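You operate a simulated robot arm through the tools that you are given. There is no shell and no other tool. Be economical: measure what you need, move in short steps, check, and stop when the job is done.

You are at the controls of a simulated two-armed robot. One attempt, no reset.

JOB
Take the cap off the ink bottle that says "grey" on the end of the steel bench by the winding machine and lay it down there.

The check looks at the end state, three seconds after you hand in, the way a careful person would. Anything else that was tipped, shoved, dropped, spilled or broken makes it a failure. Lids that push on must go on centred and level and be pressed home; caps that screw on are set level and turned clockwise until they are tight.

ROBOT AND FRAMES
Two 7-joint arms with two-finger parallel grippers on one trunk, on a base that drives. Base frame: it is fixed to the floor where the robot stands at the start and does not move with it; the origin is under the middle of the robot, x ahead of it, y to its left, z up; the surface under the hand at the start is at about z = 0.7. Units: m, degrees, N and s.
The left shoulder is at the start at [0.05, 0.158, 1.083], the right one opposite. With the tool pointing down near the work surface each hand reaches from about 0.1 to 0.66 m from the robot's upright axis, wherever it stands, measured 20 degrees to its own side. Payload 3.91 kg a hand.
Tool frame (each hand has its own): the origin (TCP) lies between the finger pads and is the grasp point; the fingertips stand 0.03 m ahead of it; z points along the fingers, y is the line along which they close. Largest opening 0.11 m; finger width 0.02, thickness 0.01; the body of the gripper, 0.048 by 0.112 m, starts 0.055 m behind the TCP.
Orientation is told as [roll, pitch, yaw] about the base's x, y, z axes, in that order, counted from this pose: with the fingers straight down and closing along the base's y, the tool's x points along the base's -x, its y along +y and its z along -z.

CONTROLS
- The arms move only by the tool play_rows. It takes "left_commands", "right_commands" or both (then of equal length, played together; a hand with none holds still); each is a list of rows, each a list of 3 entries, a list of its own where there are three numbers: the shift along the tool's x, y, z in m, then the turn, a rotation vector about the tool's x, y, z in degrees, then the opening, from 0 (shut) to 1 (fully open). In form: [[[tx, ty, tz], [wx, wy, wz], gripper], ...]. A call has 1 to 10 rows; each row shifts and turns the commanded pose from where the row before left it, along the tool's axes as they then stand. Each row takes 0.2 s and may step no farther than 0.05 m and 8.6 degrees from the row before; otherwise, or with a gripper value out of range, the whole call is refused. A pose out of reach is approached as far as the arm can. The call stops where the force on the tool passes 40 N (or 10 N more than at its start, if that is more) or the arm is blocked; 0.2 s more then pass. Each finger travels about 0.153 m/s and halts on what it meets, pressing with about 30 N; the grip force reading is that of the motor and also rises with nothing between the fingers. The clock runs only during rows and for 0.2 s after the last one: add rows that do not move to give the fingers time. It gives the time, the measured TCP pose, the force on the tool (base axes), the opening and the grip force at its end, in the units of the frame above (readings bear some noise), with the torque about the TCP (base axes, N m) and any sound that the robot's microphone picked up.
- Cameras (640 x 400 px; columns grow to the right, rows downward): "scene" is now at [0.1248, -0.0318, 1.2317]; the picture's right is [-0.33, -0.94, 0.00], its down [-0.44, 0.15, -0.88] and it looks along [0.83, -0.29, -0.47] (base axes); focal length 242 px, centre (320, 200). "left" rides on the left gripper at [0.072, -0.017, -0.103] in its tool frame; the picture's right is [0.23, 0.97, 0.00], its down [-0.76, 0.18, -0.62] and it looks along [-0.61, 0.14, 0.78] (tool axes); focal length 222 px, centre (320, 200). "right" rides on the right gripper at [0.073, 0.017, -0.103] in its tool frame; the picture's right is [-0.23, 0.97, 0.00], its down [-0.76, -0.18, -0.62] and it looks along [-0.61, -0.14, 0.78] (tool axes); focal length 222 px, centre (320, 200). There is no depth. A picture from a camera that has moved, and an enlarged one, comes with that camera's place and axes in the base frame and with its lens.
- grab_frame(camera): a new picture of that camera. The clock stands still meanwhile.
- raise_lower(by): slides the trunk up (or, below 0, down) by that many m; the arms and the scene camera ride with it, the base frame stays. It gives what a move gives, with no picture.
- steer(legs): drives the robot by 1 to 6 legs, each [ahead, turn to the left] in m and degrees, along the robot's own axes; the way and the turn of a leg run together, so that a leg with both is an arc; at most 1.5 m and 180 degrees a leg. The arms and the cameras ride along, it lands a little off, and it stops where it bumps. It gives what a move gives.
- pan_tilt(pan, tilt): turns the head with the scene camera to pan (to the left, within 80 degrees either way) and tilt (down, from -29 to 69), counted from straight ahead of the robot. It gives what a move gives.
- close_up(camera, box): a new picture of the part [left, top, right, bottom] of that camera's present view, enlarged. The clock stands still meanwhile.
- sign_off(): hands the job in; it is judged then, once.

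Work in short steps. Places have to be worked out from the pictures, the camera data and where the tool is seen: move nearer, look again, correct. Check each grasp and each placing, and mend what went wrong. You have 120 turns and 100 pictures in all, those below and enlarged ones among them. Open the grippers and draw the arms clear of the work before you hand the job in, unless the task says otherwise; then end with one line.

The tools are called after "Call:" by a JSON object that holds its "op" and its "data". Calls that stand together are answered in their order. play_rows: Moves the arms, as the interface text tells. Its arguments: {"type":"object","properties":{"left_commands":{"type":"array"},"right_commands":{"type":"array"}},"required":[]} The other tools are called the same way: raise_lower (by) slides the trunk up or down; steer (legs) drives the base; pan_tilt (pan, tilt) turns the head that bears the scene camera; grab_frame (camera) takes a picture; close_up (camera, box) takes an enlarged picture of a part of a camera's view; sign_off () hands the job in.

At the start:

```text
time_s: 0.0
left_tcp_pos: [0.4891, 0.0394, 1.0094]
left_ee_rot: [0.0, 0.1, 0.1]
left_contact_force: [0.1, -0.2, 0.8]
left_ft_torque: [0.02, -0.02, 0.02]
left_opening: 0.11
left_gripper_force: 0.0
right_tcp_pos: [0.3709, -0.2819, 1.0958]
right_ee_rot: [0.1, 0.0, -0.1]
right_contact_force: [-0.4, -0.6, -0.5]
right_ft_torque: [0.02, -0.04, 0.01]
right_opening: 0.1101
right_gripper_force: 0.0
trunk travel left (down, up): [-0.325, 0.157]
robot x, y, heading: [0.0019, 0.0041, 0.1]
head pan, tilt: [-19.4, 27.8]
```

scene: 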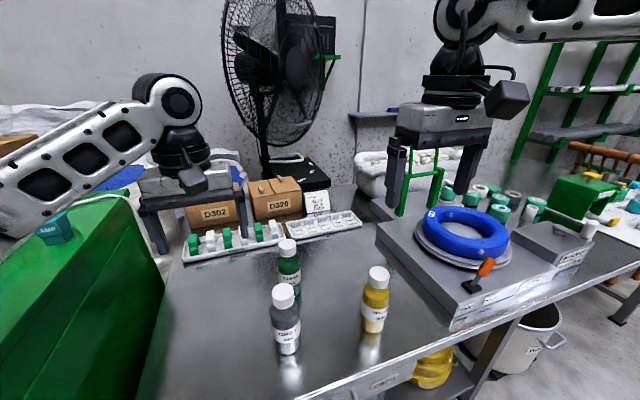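
right: 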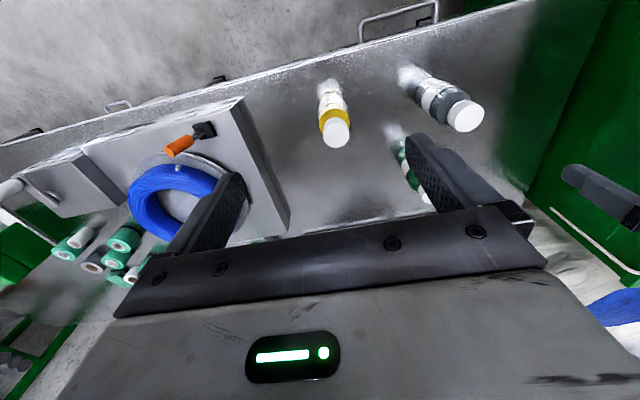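
left: 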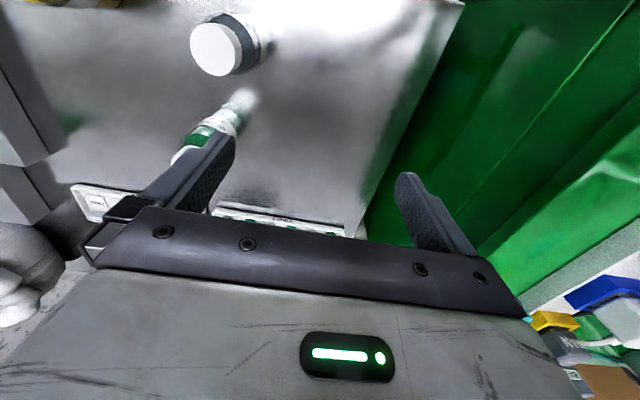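

The pictures show three bottles (grey, green, yellow) with white caps. I enlarge them to read the labels and judge the caps.

Call:
{"op": "close_up", "data": {"camera": "scene", "box": [240, 220, 420, 370]}}

Call:
{"op": "close_up", "data": {"camera": "right", "box": [290, 50, 510, 200]}}

```text
2.67 times, centred on (330, 295) of scene
camera zoom: at [0.1248, -0.0318, 1.2317], right [-0.33, -0.94, 0.0], down [-0.44, 0.15, -0.88], along [0.83, -0.29, -0.47], focal length 647 px, centre (293, -53)
```

zoom: 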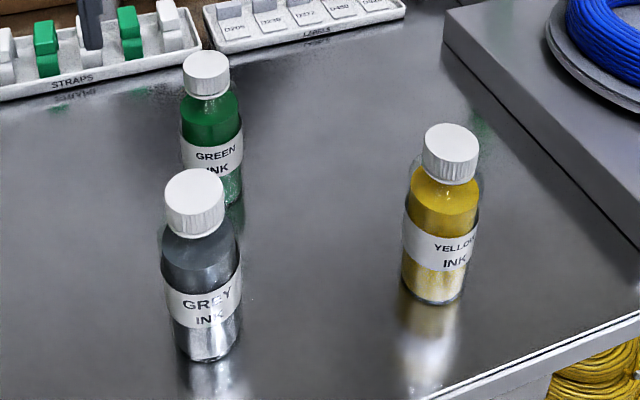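

```text
2.67 times, centred on (400, 125) of right
camera zoom: at [0.2983, -0.2652, 1.1996], right [0.23, 0.97, 0.0], down [0.76, -0.18, 0.62], along [0.61, -0.14, -0.78], focal length 592 px, centre (107, 400)
```

zoom: 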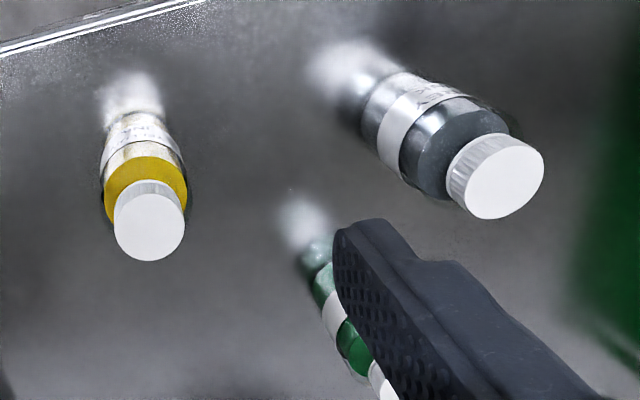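

The grey bottle is the near-left one; triangulating its cap top gives about (0.458, -0.074, 0.864), with a ~0.042 m ribbed screw cap. I'll look down at the near area to see the space for a holding hand.

Call:
{"op": "pan_tilt", "data": {"pan": 0, "tilt": 60}}

Call:
{"op": "grab_frame", "data": {"camera": "scene"}}

```text
time_s: 1.0
left_tcp_pos: [0.489, 0.0388, 1.0114]
left_ee_rot: [0.0, -0.1, 0.0]
left_contact_force: [-0.4, -0.3, 0.2]
left_ft_torque: [-0.03, -0.01, 0.01]
left_opening: 0.1102
left_gripper_force: 0.1
right_tcp_pos: [0.3699, -0.2821, 1.0957]
right_ee_rot: [0.0, 0.0, -0.1]
right_contact_force: [0.5, 0.4, -0.4]
right_ft_torque: [0.02, 0.01, -0.01]
right_opening: 0.11
right_gripper_force: 0.1
trunk travel left (down, up): [-0.325, 0.157]
robot x, y, heading: [-0.0001, -0.0016, 0.1]
head pan, tilt: [0.0, 60.0]
```

```text
94 pictures are left
camera scene: at [0.1054, -0.0015, 1.1861], right [0.0, -1.0, 0.0], down [-0.87, 0.0, -0.5], along [0.5, 0.0, -0.87], focal length 242 px, centre (320, 200)
```

scene: 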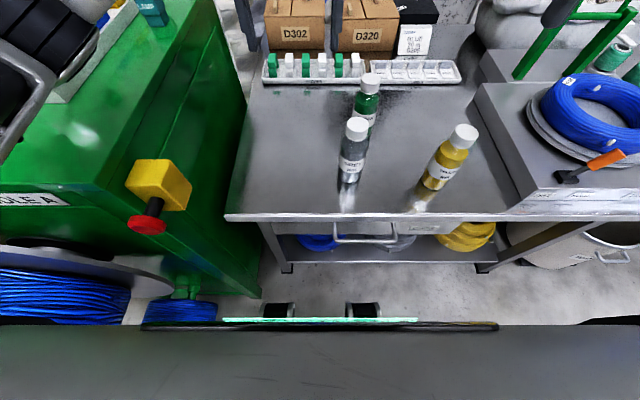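

The bench front edge is at x≈0.35, the green machine crowds the left, and the right side is free. So I plan to hold the bottle body with the right hand (coming from front-right, tilted) and unscrew with the left from above. First I tilt and yaw the right hand in place.

Call:
{"op": "play_rows", "data": {"right_commands": [[[0, 0, 0], [0, -8.5, 0], 1], [[0, 0, 0], [0, -8.5, 0], 1], [[0, 0, 0], [0, -8.5, 0], 1], [[0, 0, 0], [0, -8.5, 0], 1], [[0, 0, 0], [0, -8.5, 0], 1], [[0, 0, 0], [0, -8.5, 0], 1], [[0, 0, 0], [0, -8.5, 0], 1], [[0, 0, 0], [-5.8, 0, -3.33], 1], [[0, 0, 0], [-5.8, 0, -3.33], 1], [[0, 0, 0], [-5.8, 0, -3.33], 1]]}}

Call:
{"op": "grab_frame", "data": {"camera": "scene"}}

```text
time_s: 3.2
left_tcp_pos: [0.4892, 0.039, 1.0097]
left_ee_rot: [-0.1, 0.0, 0.1]
left_contact_force: [0.8, 0.2, 0.4]
left_ft_torque: [-0.02, 0.0, 0.04]
left_opening: 0.11
left_gripper_force: 0.1
right_tcp_pos: [0.3858, -0.2879, 1.1064]
right_ee_rot: [0.4, -59.7, 19.8]
right_contact_force: [-1.2, 0.7, -0.2]
right_ft_torque: [-0.02, 0.03, 0.01]
right_opening: 0.11
right_gripper_force: 0.0
right hand out of reach, approached as far as the arm can: row 7
trunk travel left (down, up): [-0.325, 0.157]
robot x, y, heading: [-0.0008, -0.001, 0.0]
head pan, tilt: [0.0, 60.0]
```

```text
93 pictures are left
camera scene: at [0.1055, -0.0016, 1.1861], right [0.0, -1.0, 0.0], down [-0.87, 0.0, -0.5], along [0.5, 0.0, -0.87], focal length 242 px, centre (320, 200)
```

scene: 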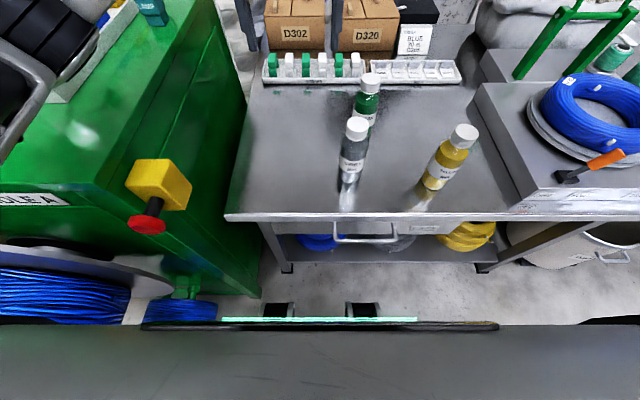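

The right hand was momentarily at its inner limit; backing the robot 0.10 m gives room while the left hand can still reach the bottle.

Call:
{"op": "steer", "data": {"legs": [[-0.1, 0]]}}

```text
time_s: 4.3
left_tcp_pos: [0.388, 0.0408, 1.0122]
left_ee_rot: [0.1, -0.1, 0.1]
left_contact_force: [-0.4, 0.0, 0.3]
left_ft_torque: [0.01, 0.01, 0.02]
left_opening: 0.1099
left_gripper_force: 0.1
right_tcp_pos: [0.2854, -0.2872, 1.1069]
right_ee_rot: [0.4, -59.6, 19.8]
right_contact_force: [0.2, 0.2, 0.0]
right_ft_torque: [-0.03, 0.02, 0.02]
right_opening: 0.11
right_gripper_force: 0.1
trunk travel left (down, up): [-0.325, 0.157]
robot x, y, heading: [-0.0979, 0.0019, 0.2]
head pan, tilt: [0.0, 60.0]
```

Now I bring the right hand to a pre-grasp point about 0.14 m short of the bottle along its approach line.

Call:
{"op": "play_rows", "data": {"right_commands": [[[0.0223, 0.0177, 0.0294], [0, 0, 0], 1], [[0.0223, 0.0177, 0.0294], [0, 0, 0], 1], [[0.0223, 0.0177, 0.0294], [0, 0, 0], 1], [[0.0223, 0.0177, 0.0294], [0, 0, 0], 1], [[0.0223, 0.0177, 0.0294], [0, 0, 0], 1], [[0.0223, 0.0177, 0.0294], [0, 0, 0], 1], [[0.0223, 0.0177, 0.0294], [0, 0, 0], 1], [[0.0223, 0.0177, 0.0294], [0, 0, 0], 1]]}}

Call:
{"op": "grab_frame", "data": {"camera": "scene"}}

Call:
{"op": "grab_frame", "data": {"camera": "right"}}

Call:
{"op": "grab_frame", "data": {"camera": "left"}}

```text
time_s: 6.1
left_tcp_pos: [0.3892, 0.04, 1.0104]
left_ee_rot: [0.0, 0.0, 0.2]
left_contact_force: [-0.2, -0.1, -0.3]
left_ft_torque: [0.03, 0.0, 0.02]
left_opening: 0.1099
left_gripper_force: 0.0
right_tcp_pos: [0.3408, -0.1545, 0.8683]
right_ee_rot: [0.2, -59.7, 19.9]
right_contact_force: [-0.2, 0.7, 0.0]
right_ft_torque: [0.01, 0.0, 0.02]
right_opening: 0.11
right_gripper_force: 0.0
right hand out of reach, approached as far as the arm can: row 3, 7, 8
trunk travel left (down, up): [-0.325, 0.157]
robot x, y, heading: [-0.0985, 0.0014, -0.2]
head pan, tilt: [0.0, 60.0]
```

```text
92 pictures are left
camera scene: at [0.0056, -0.0014, 1.1862], right [0.0, -1.0, 0.0], down [-0.87, 0.0, -0.5], along [0.5, 0.0, -0.87], focal length 242 px, centre (320, 200)
```

scene: 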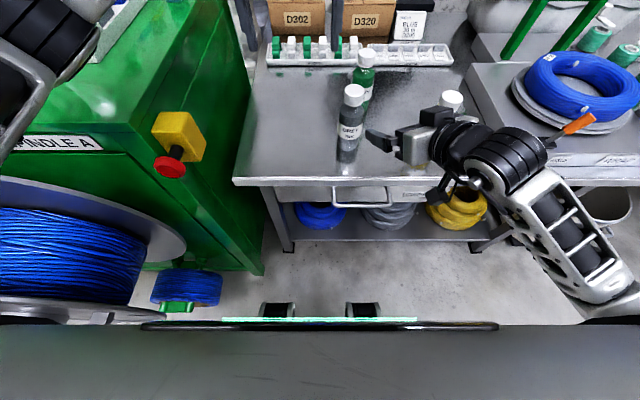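

```text
91 pictures are left
camera right: at [0.217, -0.1822, 0.8584], right [-0.23, 0.95, 0.2], down [-0.08, -0.22, 0.97], along [0.97, 0.21, 0.13], focal length 222 px, centre (320, 200)
```

right: 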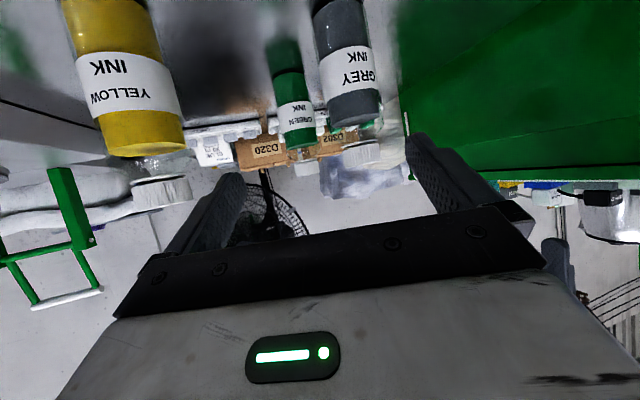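

```text
90 pictures are left
camera left: at [0.3161, 0.0226, 1.1136], right [-0.23, 0.97, 0.0], down [0.76, 0.18, 0.62], along [0.61, 0.14, -0.78], focal length 222 px, centre (320, 200)
```

left: 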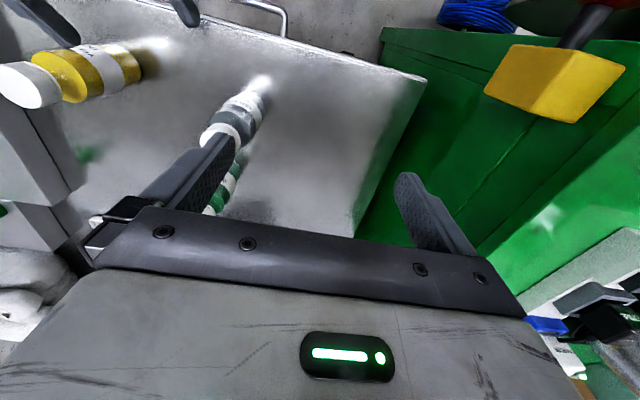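

The right arm hits a reach limit near the pre-grasp because the shoulder is high. I'll raise both hands ~0.1 m, then lower the trunk 0.13 m so that the tilted hold is more comfortable.

Call:
{"op": "play_rows", "data": {"left_commands": [[[0, 0, -0.035], [0, 0, 0], 1], [[0, 0, -0.035], [0, 0, 0], 1], [[0, 0, -0.035], [0, 0, 0], 1]], "right_commands": [[[-0.03, 0, -0.0175], [0, 0, 0], 1], [[-0.03, 0, -0.0175], [0, 0, 0], 1], [[-0.03, 0, -0.0175], [0, 0, 0], 1]]}}

Call:
{"op": "raise_lower", "data": {"by": -0.13}}

```text
time_s: 6.9
left_tcp_pos: [0.3881, 0.0404, 1.1148]
left_ee_rot: [0.1, 0.2, 0.1]
left_contact_force: [0.4, 0.1, -0.2]
left_ft_torque: [0.0, 0.0, 0.0]
left_opening: 0.11
left_gripper_force: 0.0
right_tcp_pos: [0.3428, -0.1558, 0.9736]
right_ee_rot: [0.5, -59.6, 19.7]
right_contact_force: [-0.2, 0.7, -0.8]
right_ft_torque: [0.01, -0.03, -0.01]
right_opening: 0.1101
right_gripper_force: 0.0
trunk travel left (down, up): [-0.325, 0.157]
robot x, y, heading: [-0.1012, 0.0007, 0.1]
head pan, tilt: [0.0, 60.0]
```

```text
time_s: 8.5
left_tcp_pos: [0.3878, 0.0401, 0.9834]
left_ee_rot: [0.0, -0.1, 0.1]
left_contact_force: [0.1, 0.1, 0.8]
left_ft_torque: [-0.02, -0.03, -0.02]
left_opening: 0.11
left_gripper_force: 0.0
right_tcp_pos: [0.3433, -0.1551, 0.8432]
right_ee_rot: [0.4, -59.6, 19.7]
right_contact_force: [0.0, 0.2, -0.3]
right_ft_torque: [0.06, 0.0, -0.01]
right_opening: 0.1099
right_gripper_force: 0.1
trunk travel left (down, up): [-0.195, 0.287]
robot x, y, heading: [-0.1025, -0.0027, -0.2]
head pan, tilt: [0.0, 60.0]
```

Now shift the right hand sideways onto the approach line and check in the cameras.

Call:
{"op": "play_rows", "data": {"right_commands": [[[0, 0.019, 0.008], [0, 0, 0], 1], [[0, 0.019, 0.008], [0, 0, 0], 1], [[0, 0, 0], [0, 0, 0], 1]]}}

Call:
{"op": "grab_frame", "data": {"camera": "right"}}

Call:
{"op": "grab_frame", "data": {"camera": "scene"}}

```text
time_s: 9.3
left_tcp_pos: [0.3865, 0.0403, 0.9827]
left_ee_rot: [0.0, -0.1, 0.2]
left_contact_force: [-0.8, 0.4, -0.6]
left_ft_torque: [-0.01, -0.02, -0.01]
left_opening: 0.1101
left_gripper_force: 0.1
right_tcp_pos: [0.3422, -0.1138, 0.8359]
right_ee_rot: [0.5, -59.6, 19.8]
right_contact_force: [-0.1, 0.4, -0.3]
right_ft_torque: [0.01, 0.0, 0.0]
right_opening: 0.11
right_gripper_force: 0.0
trunk travel left (down, up): [-0.195, 0.287]
robot x, y, heading: [-0.0963, -0.0004, -0.0]
head pan, tilt: [0.0, 60.0]
```

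```text
89 pictures are left
camera right: at [0.2184, -0.1419, 0.826], right [-0.23, 0.95, 0.2], down [-0.08, -0.22, 0.97], along [0.97, 0.2, 0.13], focal length 222 px, centre (320, 200)
```

right: 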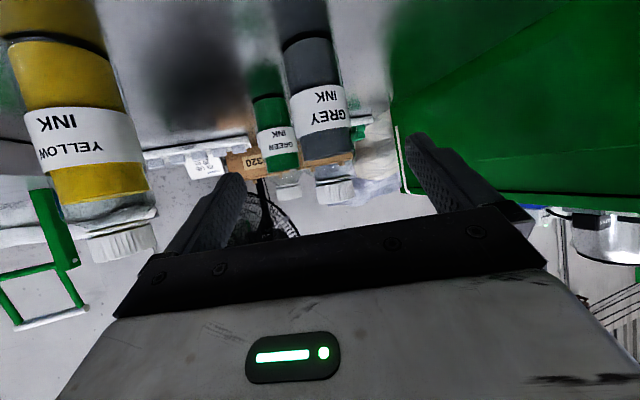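

```text
88 pictures are left
camera scene: at [0.0058, -0.0014, 1.0561], right [0.0, -1.0, 0.0], down [-0.87, 0.0, -0.5], along [0.5, 0.0, -0.87], focal length 242 px, centre (320, 200)
```

scene: 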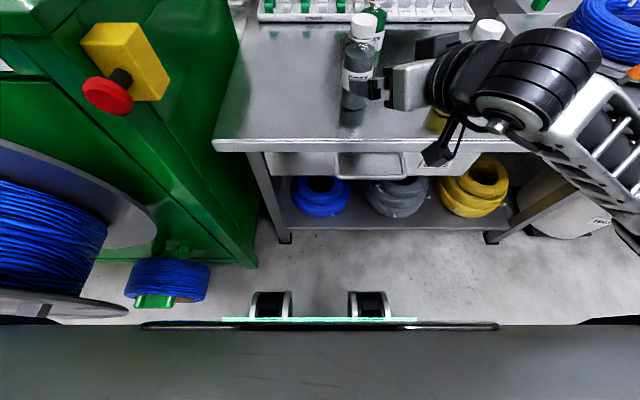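

The grey bottle axis checks out at about (0.458, -0.073) from this view too, centred between the fingers along the approach. I advance 0.105 m first, fingers open.

Call:
{"op": "play_rows", "data": {"right_commands": [[[0, 0, 0.035], [0, 0, 0], 1], [[0, 0, 0.035], [0, 0, 0], 1], [[0, 0, 0.035], [0, 0, 0], 1], [[0, 0, 0], [0, 0, 0], 1]]}}

Call:
{"op": "grab_frame", "data": {"camera": "right"}}

Call:
{"op": "grab_frame", "data": {"camera": "left"}}

Call:
{"op": "close_up", "data": {"camera": "scene", "box": [260, 0, 480, 140]}}

```text
time_s: 10.3
left_tcp_pos: [0.3868, 0.0402, 0.9822]
left_ee_rot: [0.0, 0.0, 0.2]
left_contact_force: [-0.4, 0.1, -0.2]
left_ft_torque: [0.0, 0.05, 0.0]
left_opening: 0.1099
left_gripper_force: 0.0
right_tcp_pos: [0.4275, -0.0833, 0.7841]
right_ee_rot: [0.4, -59.7, 19.7]
right_contact_force: [-0.1, 0.2, 0.0]
right_ft_torque: [-0.03, 0.01, 0.0]
right_opening: 0.1099
right_gripper_force: 0.0
trunk travel left (down, up): [-0.195, 0.287]
robot x, y, heading: [-0.102, 0.0012, 0.1]
head pan, tilt: [0.0, 60.0]
```

```text
87 pictures are left
camera right: at [0.303, -0.1118, 0.7734], right [-0.23, 0.95, 0.2], down [-0.08, -0.22, 0.97], along [0.97, 0.2, 0.13], focal length 222 px, centre (320, 200)
```

right: 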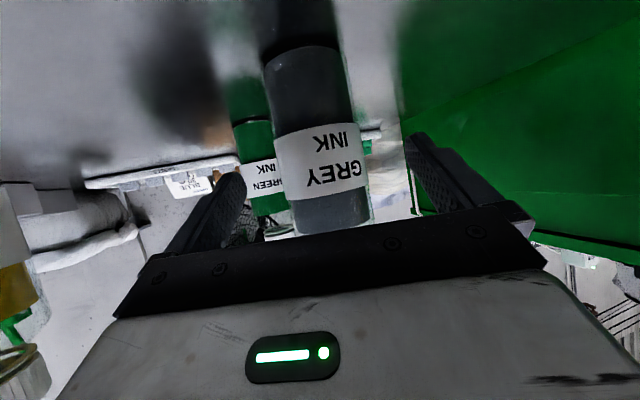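

```text
86 pictures are left
camera left: at [0.3147, 0.0233, 1.0865], right [-0.23, 0.97, 0.0], down [0.76, 0.18, 0.62], along [0.61, 0.14, -0.78], focal length 222 px, centre (320, 200)
```

left: 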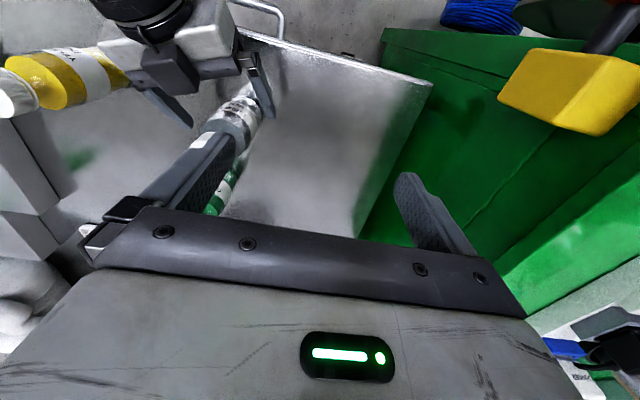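

```text
2.86 times, centred on (370, 70) of scene
camera zoom: at [0.0058, -0.0014, 1.0561], right [0.0, -1.0, 0.0], down [-0.87, 0.0, -0.5], along [0.5, 0.0, -0.87], focal length 693 px, centre (177, 571)
```

zoom: 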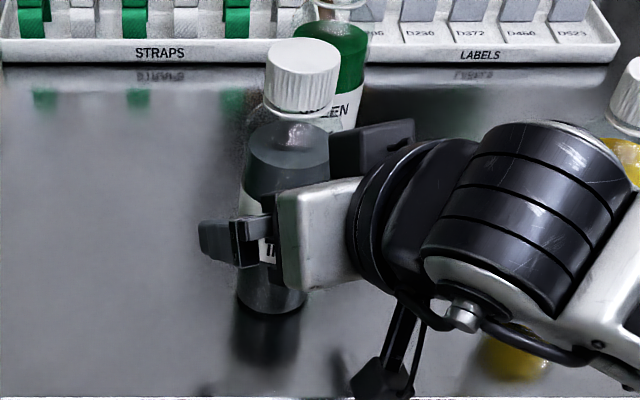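

The bottle is between the fingers with no contact. I advance the last 0.034 m and close gently by steps (first still open, then shut).

Call:
{"op": "play_rows", "data": {"right_commands": [[[0, 0, 0.017], [0, 0, 0], 1], [[0, 0, 0.017], [0, 0, 0], 1], [[0, 0, 0], [0, 0, 0], 1]]}}

Call:
{"op": "grab_frame", "data": {"camera": "right"}}

```text
time_s: 11.1
left_tcp_pos: [0.388, 0.0397, 0.9826]
left_ee_rot: [0.0, 0.0, 0.0]
left_contact_force: [0.7, -0.5, -0.5]
left_ft_torque: [0.01, 0.0, 0.0]
left_opening: 0.1101
left_gripper_force: 0.0
right_tcp_pos: [0.4562, -0.0728, 0.7638]
right_ee_rot: [0.4, -59.6, 19.7]
right_contact_force: [0.2, -0.3, -0.9]
right_ft_torque: [0.0, 0.02, 0.01]
right_opening: 0.1102
right_gripper_force: 0.0
trunk travel left (down, up): [-0.195, 0.287]
robot x, y, heading: [-0.1008, 0.002, 0.1]
head pan, tilt: [0.0, 60.0]
```

```text
84 pictures are left
camera right: at [0.3321, -0.1003, 0.7543], right [-0.23, 0.95, 0.2], down [-0.08, -0.22, 0.97], along [0.97, 0.2, 0.13], focal length 222 px, centre (320, 200)
```

right: 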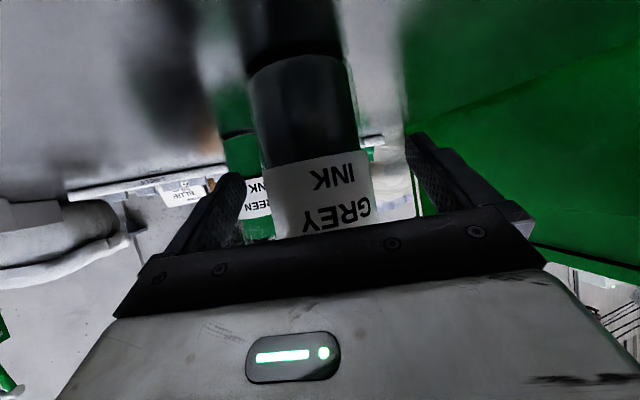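

Well centred. I close to just about the bottle width, then look before gripping.

Call:
{"op": "play_rows", "data": {"right_commands": [[[0, 0, 0], [0, 0, 0], 0.85], [[0, 0, 0], [0, 0, 0], 0.7], [[0, 0, 0], [0, 0, 0], 0.62]]}}

Call:
{"op": "grab_frame", "data": {"camera": "right"}}

```text
time_s: 11.9
left_tcp_pos: [0.3873, 0.041, 0.9829]
left_ee_rot: [0.1, 0.0, 0.1]
left_contact_force: [-0.1, 1.0, 0.3]
left_ft_torque: [0.01, -0.01, -0.01]
left_opening: 0.1102
left_gripper_force: 0.0
right_tcp_pos: [0.4566, -0.0714, 0.7636]
right_ee_rot: [0.5, -59.6, 19.7]
right_contact_force: [0.1, -0.2, 0.6]
right_ft_torque: [0.02, 0.01, 0.0]
right_opening: 0.0681
right_gripper_force: 0.0
trunk travel left (down, up): [-0.195, 0.287]
robot x, y, heading: [-0.0979, 0.0028, 0.1]
head pan, tilt: [0.0, 60.0]
```

```text
83 pictures are left
camera right: at [0.3318, -0.1004, 0.7544], right [-0.23, 0.95, 0.2], down [-0.08, -0.22, 0.97], along [0.97, 0.2, 0.13], focal length 222 px, centre (320, 200)
```

right: 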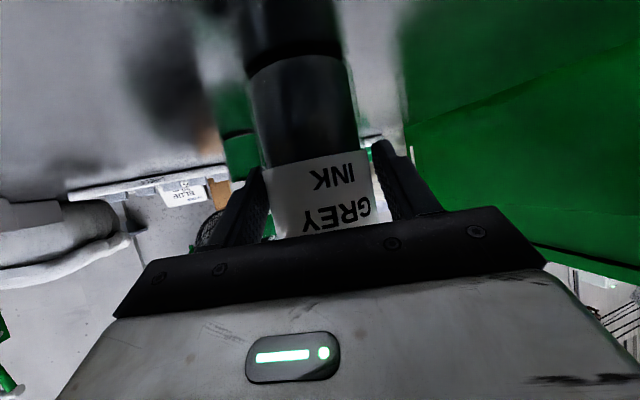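

The bottle sits a few mm toward the left-image finger; I shift the hand 3 mm that way, then close onto it.

Call:
{"op": "play_rows", "data": {"right_commands": [[[0, -0.003, 0], [0, 0, 0], 0.62], [[0, 0, 0], [0, 0, 0], 0.56], [[0, 0, 0], [0, 0, 0], 0.5], [[0, 0, 0], [0, 0, 0], 0.4], [[0, 0, 0], [0, 0, 0], 0.4]]}}

Call:
{"op": "grab_frame", "data": {"camera": "right"}}

Call:
{"op": "grab_frame", "data": {"camera": "left"}}

```text
time_s: 13.1
left_tcp_pos: [0.3876, 0.0414, 0.983]
left_ee_rot: [-0.1, -0.1, 0.1]
left_contact_force: [0.3, 0.1, -0.3]
left_ft_torque: [0.05, -0.02, 0.02]
left_opening: 0.1101
left_gripper_force: 0.0
right_tcp_pos: [0.4558, -0.076, 0.764]
right_ee_rot: [0.4, -59.7, 19.6]
right_contact_force: [-1.0, 1.7, 0.2]
right_ft_torque: [0.05, -0.03, 0.0]
right_opening: 0.0551
right_gripper_force: 30.7
trunk travel left (down, up): [-0.195, 0.287]
robot x, y, heading: [-0.0989, -0.0023, 0.1]
head pan, tilt: [0.0, 60.0]
```

```text
82 pictures are left
camera right: at [0.3321, -0.1033, 0.7549], right [-0.23, 0.95, 0.2], down [-0.08, -0.22, 0.97], along [0.97, 0.2, 0.13], focal length 222 px, centre (320, 200)
```

right: 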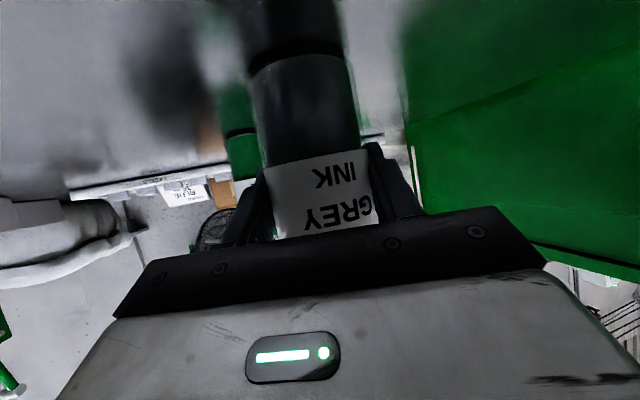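

```text
81 pictures are left
camera left: at [0.3147, 0.0234, 1.0866], right [-0.23, 0.97, 0.0], down [0.76, 0.18, 0.62], along [0.61, 0.14, -0.78], focal length 222 px, centre (320, 200)
```

left: 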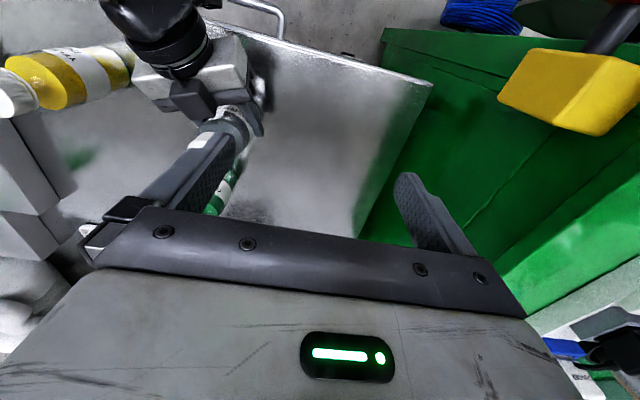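

Right hand holds the bottle (30 N at 0.055). Now I turn the left hand −85° yaw in place so its camera bulge faces away from the right wrist and there's room to unscrew counter-clockwise.

Call:
{"op": "play_rows", "data": {"left_commands": [[[0, 0, 0], [0, 0, 8.5], 1], [[0, 0, 0], [0, 0, 8.5], 1], [[0, 0, 0], [0, 0, 8.5], 1], [[0, 0, 0], [0, 0, 8.5], 1], [[0, 0, 0], [0, 0, 8.5], 1], [[0, 0, 0], [0, 0, 8.5], 1], [[0, 0, 0], [0, 0, 8.5], 1], [[0, 0, 0], [0, 0, 8.5], 1], [[0, 0, 0], [0, 0, 8.5], 1], [[0, 0, 0], [0, 0, 8.5], 1]]}}

```text
time_s: 15.3
left_tcp_pos: [0.3885, 0.0402, 0.9838]
left_ee_rot: [-0.1, -0.1, -85.0]
left_contact_force: [-0.8, 0.3, -0.4]
left_ft_torque: [0.0, 0.02, 0.02]
left_opening: 0.1097
left_gripper_force: 0.1
right_tcp_pos: [0.4569, -0.0749, 0.7645]
right_ee_rot: [0.4, -59.6, 19.7]
right_contact_force: [-0.1, 0.9, 0.0]
right_ft_torque: [-0.02, 0.0, 0.0]
right_opening: 0.0551
right_gripper_force: 30.0
trunk travel left (down, up): [-0.195, 0.287]
robot x, y, heading: [-0.0977, -0.0007, 0.2]
head pan, tilt: [0.0, 60.0]
```

That worked; I turn a further −51° to gain unscrewing stroke.

Call:
{"op": "play_rows", "data": {"left_commands": [[[0, 0, 0], [0, 0, 8.5], 1], [[0, 0, 0], [0, 0, 8.5], 1], [[0, 0, 0], [0, 0, 8.5], 1], [[0, 0, 0], [0, 0, 8.5], 1], [[0, 0, 0], [0, 0, 8.5], 1], [[0, 0, 0], [0, 0, 8.5], 1]]}}

Call:
{"op": "grab_frame", "data": {"camera": "left"}}

Call:
{"op": "pan_tilt", "data": {"pan": -8, "tilt": 32}}

Call:
{"op": "grab_frame", "data": {"camera": "scene"}}

```text
time_s: 16.7
left_tcp_pos: [0.389, 0.0412, 0.9835]
left_ee_rot: [0.0, 0.1, -136.0]
left_contact_force: [-0.4, -0.3, 0.3]
left_ft_torque: [0.03, 0.04, -0.03]
left_opening: 0.1102
left_gripper_force: 0.1
right_tcp_pos: [0.4569, -0.0748, 0.7649]
right_ee_rot: [0.4, -59.6, 19.6]
right_contact_force: [1.1, 0.3, -0.4]
right_ft_torque: [-0.05, -0.04, 0.01]
right_opening: 0.0549
right_gripper_force: 29.7
trunk travel left (down, up): [-0.195, 0.287]
robot x, y, heading: [-0.1003, 0.0028, -0.1]
head pan, tilt: [0.0, 60.0]
```

```text
80 pictures are left
camera left: at [0.428, 0.1033, 1.0868], right [0.84, -0.54, 0.0], down [-0.42, -0.66, 0.62], along [-0.34, -0.52, -0.78], focal length 222 px, centre (320, 200)
```

left: 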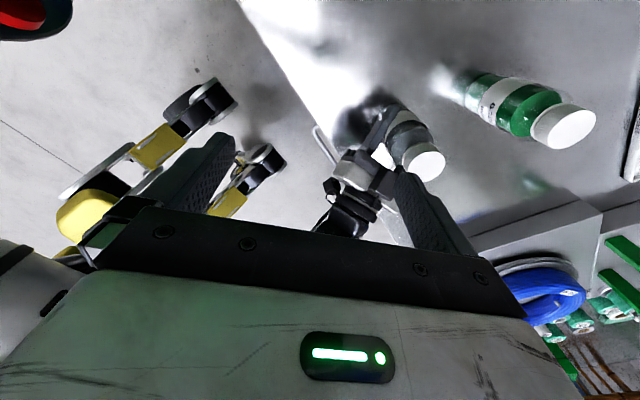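

```text
time_s: 17.6
left_tcp_pos: [0.3881, 0.0408, 0.9838]
left_ee_rot: [0.0, 0.0, -135.8]
left_contact_force: [0.2, -0.3, 0.4]
left_ft_torque: [0.02, -0.06, 0.0]
left_opening: 0.1098
left_gripper_force: 0.0
right_tcp_pos: [0.456, -0.0761, 0.7637]
right_ee_rot: [0.4, -59.7, 19.7]
right_contact_force: [0.3, 0.7, 0.1]
right_ft_torque: [-0.06, -0.03, 0.02]
right_opening: 0.0548
right_gripper_force: 29.5
trunk travel left (down, up): [-0.195, 0.287]
robot x, y, heading: [-0.101, 0.0004, 0.3]
head pan, tilt: [-8.0, 32.0]
```

```text
79 pictures are left
camera scene: at [0.0279, -0.0138, 1.0949], right [-0.14, -0.99, 0.0], down [-0.53, 0.07, -0.85], along [0.84, -0.12, -0.53], focal length 242 px, centre (320, 200)
```

scene: 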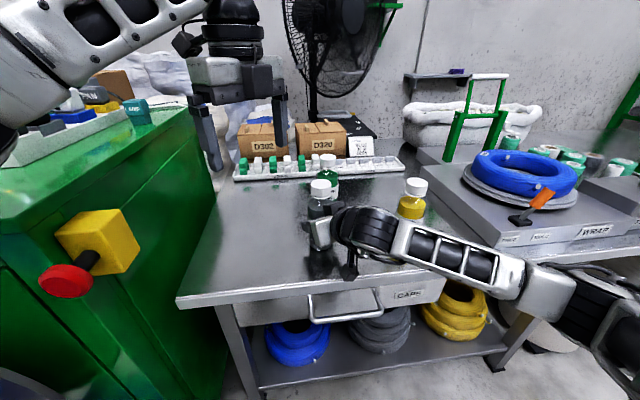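

The cap is again seen near (0.459, -0.072, 0.864). I move the left hand directly above it at present height.

Call:
{"op": "play_rows", "data": {"left_commands": [[[-0.0098, 0.0437, 0], [0, 0, 0], 1], [[-0.0098, 0.0437, 0], [0, 0, 0], 1], [[-0.0098, 0.0437, 0], [0, 0, 0], 1], [[0, 0, 0], [0, 0, 0], 1]]}}

Call:
{"op": "grab_frame", "data": {"camera": "left"}}

Call:
{"op": "grab_frame", "data": {"camera": "scene"}}

```text
time_s: 18.6
left_tcp_pos: [0.4264, -0.0456, 0.9776]
left_ee_rot: [0.1, -0.1, -135.9]
left_contact_force: [0.9, 0.5, -0.3]
left_ft_torque: [-0.02, 0.02, -0.01]
left_opening: 0.11
left_gripper_force: 0.1
left hand out of reach, approached as far as the arm can: row 2, 3
right_tcp_pos: [0.4558, -0.0755, 0.7648]
right_ee_rot: [0.3, -59.5, 19.6]
right_contact_force: [-1.1, 0.3, 0.7]
right_ft_torque: [-0.07, 0.03, -0.05]
right_opening: 0.0552
right_gripper_force: 29.7
trunk travel left (down, up): [-0.195, 0.287]
robot x, y, heading: [-0.0999, -0.0029, -0.0]
head pan, tilt: [-8.0, 32.0]
```

```text
78 pictures are left
camera left: at [0.4659, 0.0171, 1.0815], right [0.84, -0.54, 0.0], down [-0.42, -0.66, 0.62], along [-0.34, -0.53, -0.78], focal length 222 px, centre (320, 200)
```

left: 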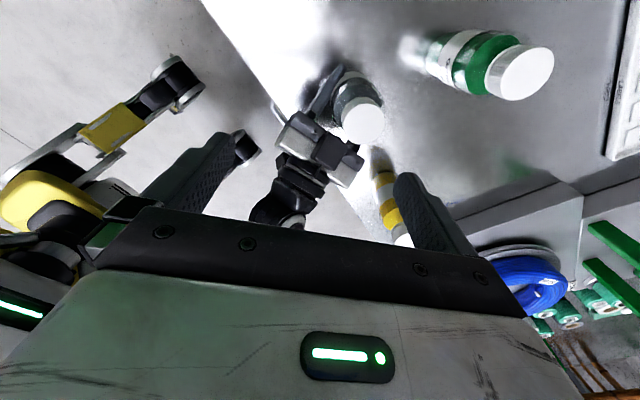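

```text
77 pictures are left
camera scene: at [0.0277, -0.0137, 1.095], right [-0.14, -0.99, 0.0], down [-0.52, 0.07, -0.85], along [0.84, -0.12, -0.53], focal length 242 px, centre (320, 200)
```

scene: 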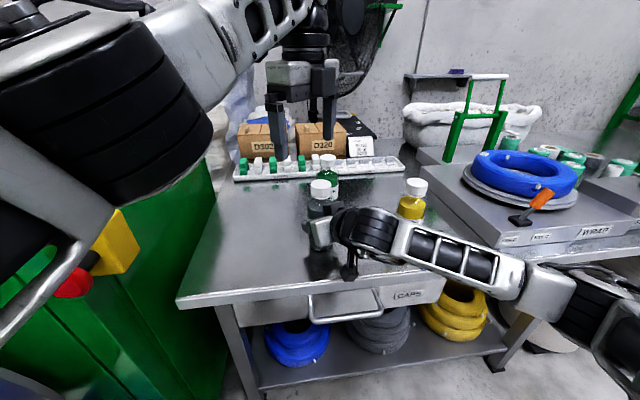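

The left arm reaches a limit, likely the wrist at that yaw. I turn back to about −94° and then re-approach.

Call:
{"op": "play_rows", "data": {"left_commands": [[[0, 0, 0], [0, 0, -8.5], 1], [[0, 0, 0], [0, 0, -8.5], 1], [[0, 0, 0], [0, 0, -8.5], 1], [[0, 0, 0], [0, 0, -8.5], 1], [[0, 0, 0], [0, 0, -8.5], 1]]}}

```text
time_s: 19.8
left_tcp_pos: [0.4258, -0.0464, 0.9763]
left_ee_rot: [-0.1, -0.1, -93.2]
left_contact_force: [0.3, 0.0, 0.4]
left_ft_torque: [0.03, -0.02, 0.0]
left_opening: 0.11
left_gripper_force: 0.0
right_tcp_pos: [0.4563, -0.0764, 0.7651]
right_ee_rot: [0.4, -59.5, 19.7]
right_contact_force: [-1.2, 0.9, -0.6]
right_ft_torque: [-0.08, 0.08, -0.04]
right_opening: 0.0551
right_gripper_force: 30.1
trunk travel left (down, up): [-0.195, 0.287]
robot x, y, heading: [-0.0969, -0.0024, 0.1]
head pan, tilt: [-8.0, 32.0]
```

Now move the remaining (0.032, -0.028) to stand above the cap.

Call:
{"op": "play_rows", "data": {"left_commands": [[[-0.0129, 0.0167, 0], [0, 0, 0], 1], [[-0.0129, 0.0167, 0], [0, 0, 0], 1], [[0, 0, 0], [0, 0, 0], 1]]}}

Call:
{"op": "grab_frame", "data": {"camera": "left"}}

```text
time_s: 20.6
left_tcp_pos: [0.4266, -0.0455, 0.9762]
left_ee_rot: [0.0, -0.1, -93.4]
left_contact_force: [0.7, -0.3, -0.1]
left_ft_torque: [-0.01, -0.01, 0.0]
left_opening: 0.1101
left_gripper_force: 0.1
left hand out of reach, approached as far as the arm can: row 1, 2
right_tcp_pos: [0.4554, -0.0757, 0.765]
right_ee_rot: [0.4, -59.6, 19.7]
right_contact_force: [-1.7, 0.9, 0.6]
right_ft_torque: [-0.06, 0.09, -0.04]
right_opening: 0.055
right_gripper_force: 30.4
trunk travel left (down, up): [-0.195, 0.287]
robot x, y, heading: [-0.0982, -0.001, 0.1]
head pan, tilt: [-8.0, 32.0]
```

```text
76 pictures are left
camera left: at [0.4125, 0.0275, 1.0796], right [0.99, 0.17, 0.0], down [0.13, -0.77, 0.62], along [0.1, -0.61, -0.78], focal length 222 px, centre (320, 200)
```

left: 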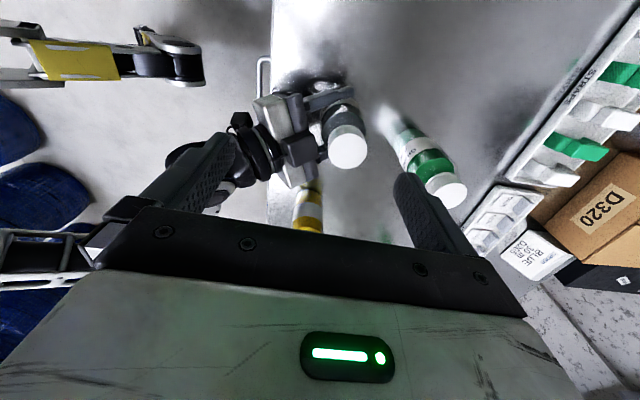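

The left arm is at its outer limit here, and I can't drive while holding the bottle. I'll release the bottle, back the right hand off along its approach and raise it, then turn the robot ~15° right, which brings the left shoulder closer.

Call:
{"op": "play_rows", "data": {"right_commands": [[[0, 0, 0], [0, 0, 0], 0.6], [[0, 0, 0], [0, 0, 0], 0.75], [[0, 0, 0], [0, 0, 0], 1], [[0, 0, 0], [0, 0, 0], 1], [[0, 0, -0.035], [0, 0, 0], 1], [[0, 0, -0.035], [0, 0, 0], 1], [[0, 0, -0.035], [0, 0, 0], 1], [[0, 0, -0.035], [0, 0, 0], 1]]}}

Call:
{"op": "play_rows", "data": {"right_commands": [[[-0.035, 0, -0.02], [0, 0, 0], 1], [[-0.035, 0, -0.02], [0, 0, 0], 1], [[-0.035, 0, -0.02], [0, 0, 0], 1]]}}

Call:
{"op": "grab_frame", "data": {"camera": "scene"}}

```text
time_s: 22.4
left_tcp_pos: [0.4247, -0.0457, 0.9766]
left_ee_rot: [0.0, 0.0, -93.4]
left_contact_force: [1.0, -0.4, -0.6]
left_ft_torque: [0.0, -0.01, -0.02]
left_opening: 0.11
left_gripper_force: 0.1
right_tcp_pos: [0.3434, -0.1177, 0.8344]
right_ee_rot: [0.4, -59.4, 19.8]
right_contact_force: [0.4, 0.6, 0.1]
right_ft_torque: [-0.03, 0.01, 0.0]
right_opening: 0.1099
right_gripper_force: 0.1
trunk travel left (down, up): [-0.195, 0.287]
robot x, y, heading: [-0.1018, -0.0013, -0.1]
head pan, tilt: [-8.0, 32.0]
```

```text
time_s: 23.2
left_tcp_pos: [0.425, -0.0466, 0.9766]
left_ee_rot: [0.0, -0.1, -93.4]
left_contact_force: [-0.8, -0.2, -0.2]
left_ft_torque: [0.02, -0.02, 0.0]
left_opening: 0.1099
left_gripper_force: 0.0
right_tcp_pos: [0.3449, -0.1182, 0.9555]
right_ee_rot: [0.5, -59.7, 19.8]
right_contact_force: [0.4, 0.4, 0.1]
right_ft_torque: [0.01, 0.0, -0.02]
right_opening: 0.1101
right_gripper_force: 0.1
trunk travel left (down, up): [-0.195, 0.287]
robot x, y, heading: [-0.0994, -0.0026, 0.1]
head pan, tilt: [-8.0, 32.0]
```

```text
75 pictures are left
camera scene: at [0.0278, -0.0138, 1.095], right [-0.14, -0.99, 0.0], down [-0.52, 0.07, -0.85], along [0.84, -0.12, -0.53], focal length 242 px, centre (320, 200)
```

scene: 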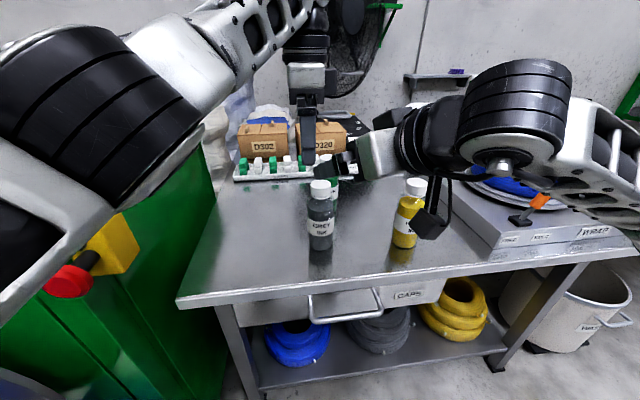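

Bottle stands undisturbed. Turn the robot 15° right and nudge forward 0.02 m.

Call:
{"op": "steer", "data": {"legs": [[0, -15], [0.02, 0]]}}

Call:
{"op": "pan_tilt", "data": {"pan": 0, "tilt": 38}}

Call:
{"op": "grab_frame", "data": {"camera": "scene"}}

Call:
{"op": "grab_frame", "data": {"camera": "right"}}

Call:
{"op": "grab_frame", "data": {"camera": "left"}}

```text
time_s: 24.9
left_tcp_pos: [0.4151, -0.1856, 0.9756]
left_ee_rot: [-0.1, 0.0, -108.4]
left_contact_force: [-0.1, -0.1, -0.1]
left_ft_torque: [0.0, -0.01, -0.02]
left_opening: 0.11
left_gripper_force: 0.2
right_tcp_pos: [0.3189, -0.2343, 0.9553]
right_ee_rot: [0.4, -59.7, 4.8]
right_contact_force: [-0.2, 1.0, 0.2]
right_ft_torque: [0.01, -0.02, 0.01]
right_opening: 0.1101
right_gripper_force: 0.0
trunk travel left (down, up): [-0.195, 0.287]
robot x, y, heading: [-0.0804, -0.0048, -14.9]
head pan, tilt: [-8.0, 32.0]
```

```text
time_s: 25.6
left_tcp_pos: [0.4157, -0.1848, 0.9759]
left_ee_rot: [-0.1, 0.0, -108.5]
left_contact_force: [-0.5, -0.5, 0.6]
left_ft_torque: [-0.02, -0.02, 0.0]
left_opening: 0.1099
left_gripper_force: 0.1
right_tcp_pos: [0.3192, -0.2336, 0.9552]
right_ee_rot: [0.3, -59.6, 4.7]
right_contact_force: [0.3, -0.8, 0.4]
right_ft_torque: [-0.01, -0.03, 0.01]
right_opening: 0.11
right_gripper_force: 0.1
trunk travel left (down, up): [-0.195, 0.287]
robot x, y, heading: [-0.0772, -0.0064, -15.0]
head pan, tilt: [0.0, 38.0]
```

```text
74 pictures are left
camera scene: at [0.0405, -0.0392, 1.0858], right [-0.26, -0.97, 0.0], down [-0.59, 0.16, -0.79], along [0.76, -0.2, -0.62], focal length 242 px, centre (320, 200)
```

scene: 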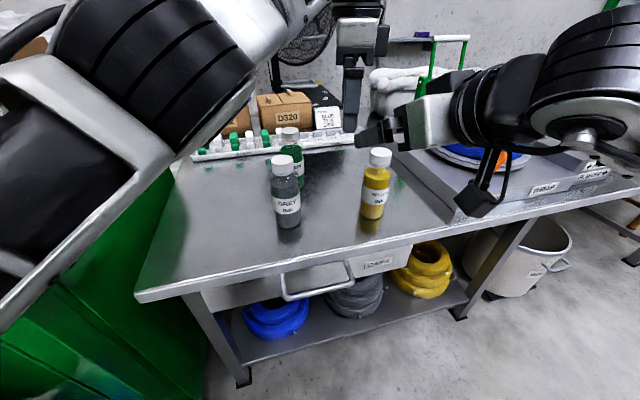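

```text
73 pictures are left
camera right: at [0.192, -0.2284, 0.9448], right [0.03, 0.98, 0.2], down [-0.14, -0.19, 0.97], along [0.99, -0.05, 0.13], focal length 222 px, centre (320, 200)
```

right: 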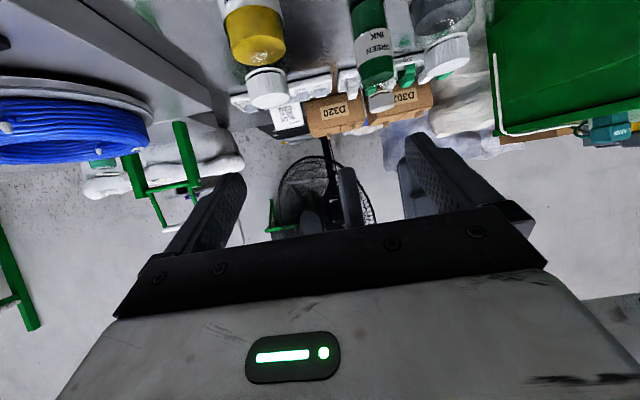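

```text
72 pictures are left
camera left: at [0.4215, -0.1111, 1.0795], right [1.0, -0.09, 0.0], down [-0.07, -0.78, 0.62], along [-0.06, -0.62, -0.78], focal length 222 px, centre (320, 200)
```

left: 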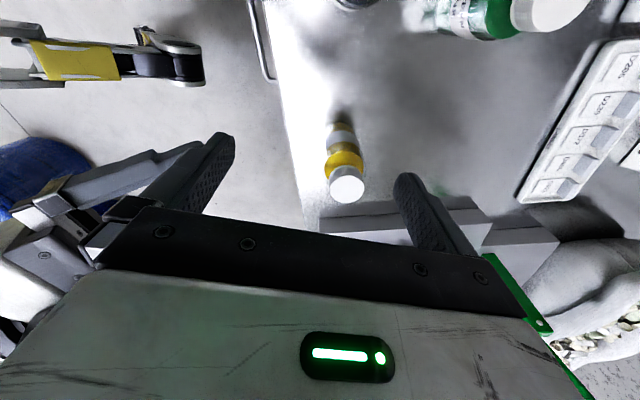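

The bottle is untouched. I move the left hand back over the grey cap to test reach there.

Call:
{"op": "play_rows", "data": {"left_commands": [[[0.0397, 0.0019, 0], [0, 0, 0], 1], [[0.0397, 0.0019, 0], [0, 0, 0], 1], [[0.0397, 0.0019, 0], [0, 0, 0], 1], [[0, 0, 0], [0, 0, 0], 1]]}}

Call:
{"op": "grab_frame", "data": {"camera": "left"}}

```text
time_s: 26.6
left_tcp_pos: [0.4581, -0.0709, 0.977]
left_ee_rot: [-0.2, 0.0, -108.5]
left_contact_force: [0.0, 0.2, 0.7]
left_ft_torque: [-0.01, -0.02, -0.01]
left_opening: 0.1098
left_gripper_force: 0.0
right_tcp_pos: [0.3192, -0.2343, 0.9549]
right_ee_rot: [0.3, -59.6, 4.7]
right_contact_force: [0.1, 0.7, -0.3]
right_ft_torque: [-0.02, -0.03, -0.02]
right_opening: 0.11
right_gripper_force: 0.1
trunk travel left (down, up): [-0.195, 0.287]
robot x, y, heading: [-0.0824, -0.0048, -14.7]
head pan, tilt: [0.0, 38.0]
```

```text
71 pictures are left
camera left: at [0.4639, 0.0022, 1.0808], right [1.0, -0.09, 0.0], down [-0.07, -0.78, 0.62], along [-0.06, -0.62, -0.78], focal length 222 px, centre (320, 200)
```

left: 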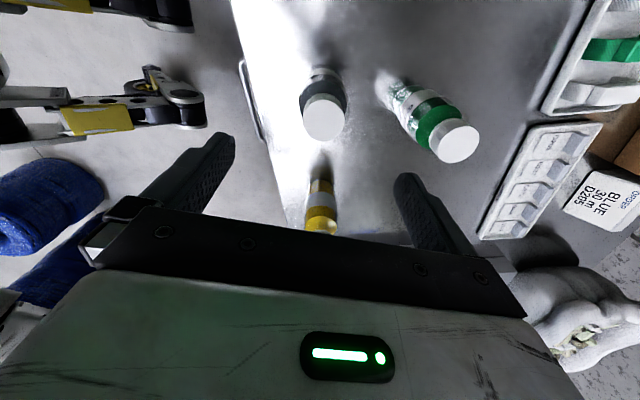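

The left hand reaches. Cap seen at about (0.460, -0.070). Now lower the right hand and sweep it sideways to the new pre-grasp point (approach yaw 5°).

Call:
{"op": "play_rows", "data": {"right_commands": [[[0.0347, 0, 0.02], [0, 0, 0], 1], [[0.0347, 0, 0.02], [0, 0, 0], 1], [[0.0347, 0, 0.02], [0, 0, 0], 1], [[-0.004, 0.037, 0.007], [0, 0, 0], 1], [[-0.004, 0.037, 0.007], [0, 0, 0], 1], [[-0.004, 0.037, 0.007], [0, 0, 0], 1], [[-0.004, 0.037, 0.007], [0, 0, 0], 1], [[0, 0, 0], [0, 0, 0], 1]]}}

Call:
{"op": "grab_frame", "data": {"camera": "right"}}

Call:
{"op": "grab_frame", "data": {"camera": "scene"}}

```text
time_s: 28.4
left_tcp_pos: [0.4581, -0.0716, 0.9762]
left_ee_rot: [-0.1, 0.1, -108.5]
left_contact_force: [0.3, -0.3, 0.0]
left_ft_torque: [0.01, 0.01, 0.0]
left_opening: 0.1103
left_gripper_force: 0.1
right_tcp_pos: [0.3359, -0.0826, 0.8346]
right_ee_rot: [0.5, -59.4, 4.8]
right_contact_force: [0.3, 0.6, 0.9]
right_ft_torque: [-0.02, 0.01, 0.0]
right_opening: 0.1101
right_gripper_force: 0.1
trunk travel left (down, up): [-0.195, 0.287]
robot x, y, heading: [-0.0797, -0.0038, -15.1]
head pan, tilt: [0.0, 38.0]
```

```text
70 pictures are left
camera right: at [0.2097, -0.0769, 0.8245], right [0.03, 0.98, 0.2], down [-0.13, -0.19, 0.97], along [0.99, -0.05, 0.13], focal length 222 px, centre (320, 200)
```

right: 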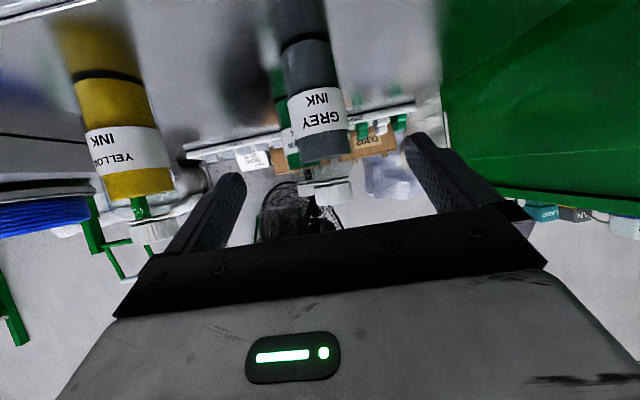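

```text
69 pictures are left
camera scene: at [0.0406, -0.0391, 1.0858], right [-0.26, -0.97, 0.0], down [-0.59, 0.16, -0.79], along [0.76, -0.2, -0.62], focal length 242 px, centre (320, 200)
```

scene: 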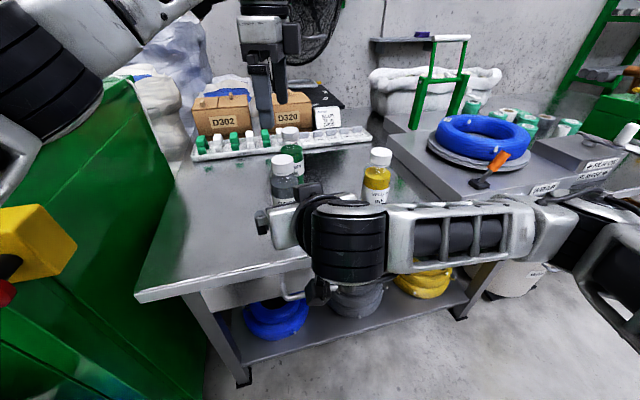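

The bottle axis appears at y≈-0.075; I shift 3 mm to −y and advance 0.14 m along the approach, fingers open.

Call:
{"op": "play_rows", "data": {"right_commands": [[[0, -0.003, 0.035], [0, 0, 0], 1], [[0, 0, 0.035], [0, 0, 0], 1], [[0, 0, 0.035], [0, 0, 0], 1], [[0, 0, 0.035], [0, 0, 0], 1], [[0, 0, 0], [0, 0, 0], 0.75], [[0, 0, 0], [0, 0, 0], 0.62], [[0, 0, 0], [0, 0, 0], 0.62]]}}

Call:
{"op": "grab_frame", "data": {"camera": "right"}}

Call:
{"op": "grab_frame", "data": {"camera": "left"}}

```text
time_s: 30.0
left_tcp_pos: [0.4573, -0.0714, 0.9779]
left_ee_rot: [-0.1, 0.0, -108.5]
left_contact_force: [0.9, -0.3, -0.1]
left_ft_torque: [0.04, 0.01, 0.03]
left_opening: 0.11
left_gripper_force: 0.1
right_tcp_pos: [0.4562, -0.0758, 0.7625]
right_ee_rot: [0.3, -59.7, 4.8]
right_contact_force: [-0.2, 0.6, 0.2]
right_ft_torque: [0.01, -0.01, 0.0]
right_opening: 0.0682
right_gripper_force: 0.0
trunk travel left (down, up): [-0.195, 0.287]
robot x, y, heading: [-0.0782, -0.0035, -15.2]
head pan, tilt: [0.0, 38.0]
```

```text
68 pictures are left
camera right: at [0.3301, -0.0706, 0.7519], right [0.03, 0.98, 0.2], down [-0.13, -0.19, 0.97], along [0.99, -0.05, 0.13], focal length 222 px, centre (320, 200)
```

right: 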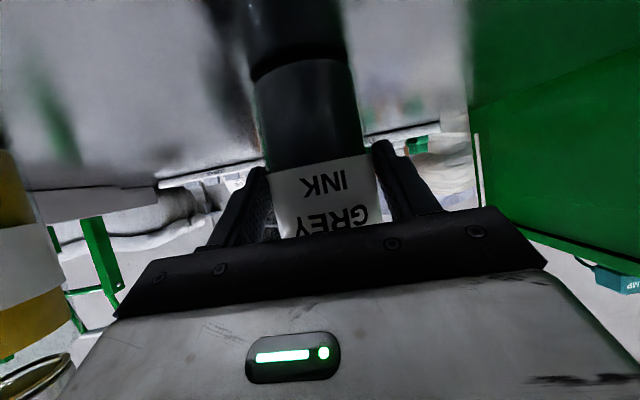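

```text
67 pictures are left
camera left: at [0.4638, 0.0019, 1.081], right [1.0, -0.09, 0.0], down [-0.07, -0.78, 0.62], along [-0.06, -0.62, -0.78], focal length 222 px, centre (320, 200)
```

left: 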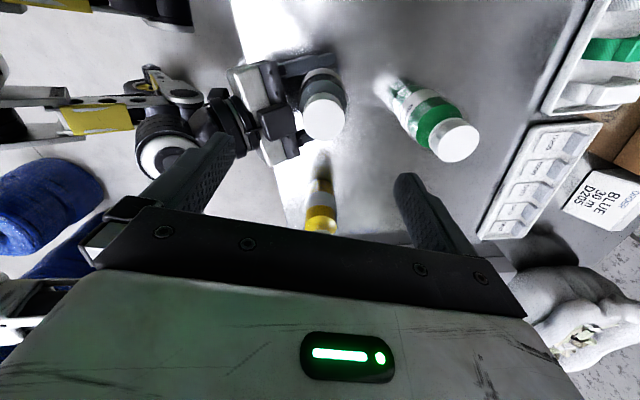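

Centred; close onto the bottle.

Call:
{"op": "play_rows", "data": {"right_commands": [[[0, 0, 0], [0, 0, 0], 0.56], [[0, 0, 0], [0, 0, 0], 0.5], [[0, 0, 0], [0, 0, 0], 0.4], [[0, 0, 0], [0, 0, 0], 0.4]]}}

Call:
{"op": "close_up", "data": {"camera": "left", "box": [220, 40, 420, 165]}}

```text
time_s: 31.0
left_tcp_pos: [0.4584, -0.0711, 0.9774]
left_ee_rot: [-0.1, 0.0, -108.4]
left_contact_force: [0.8, -0.2, 1.0]
left_ft_torque: [-0.01, -0.01, 0.01]
left_opening: 0.1101
left_gripper_force: 0.0
right_tcp_pos: [0.4567, -0.0757, 0.761]
right_ee_rot: [0.4, -59.6, 4.8]
right_contact_force: [-0.6, 1.5, 0.5]
right_ft_torque: [-0.02, 0.04, 0.01]
right_opening: 0.0589
right_gripper_force: 30.6
trunk travel left (down, up): [-0.195, 0.287]
robot x, y, heading: [-0.0789, -0.0047, -14.7]
head pan, tilt: [0.0, 38.0]
```

```text
3.20 times, centred on (320, 102) of left
camera zoom: at [0.4637, 0.002, 1.081], right [1.0, -0.09, 0.0], down [-0.07, -0.78, 0.62], along [-0.06, -0.62, -0.78], focal length 711 px, centre (320, 512)
```

zoom: 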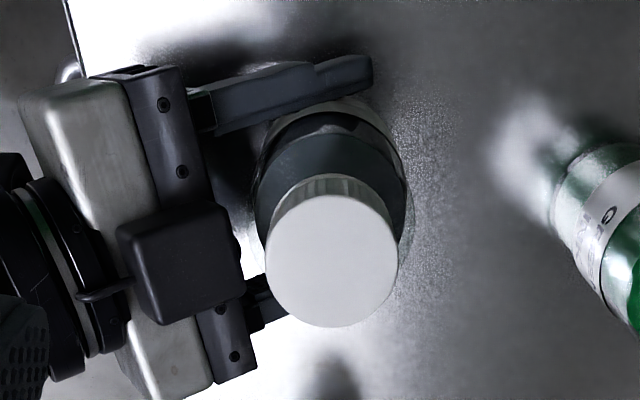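

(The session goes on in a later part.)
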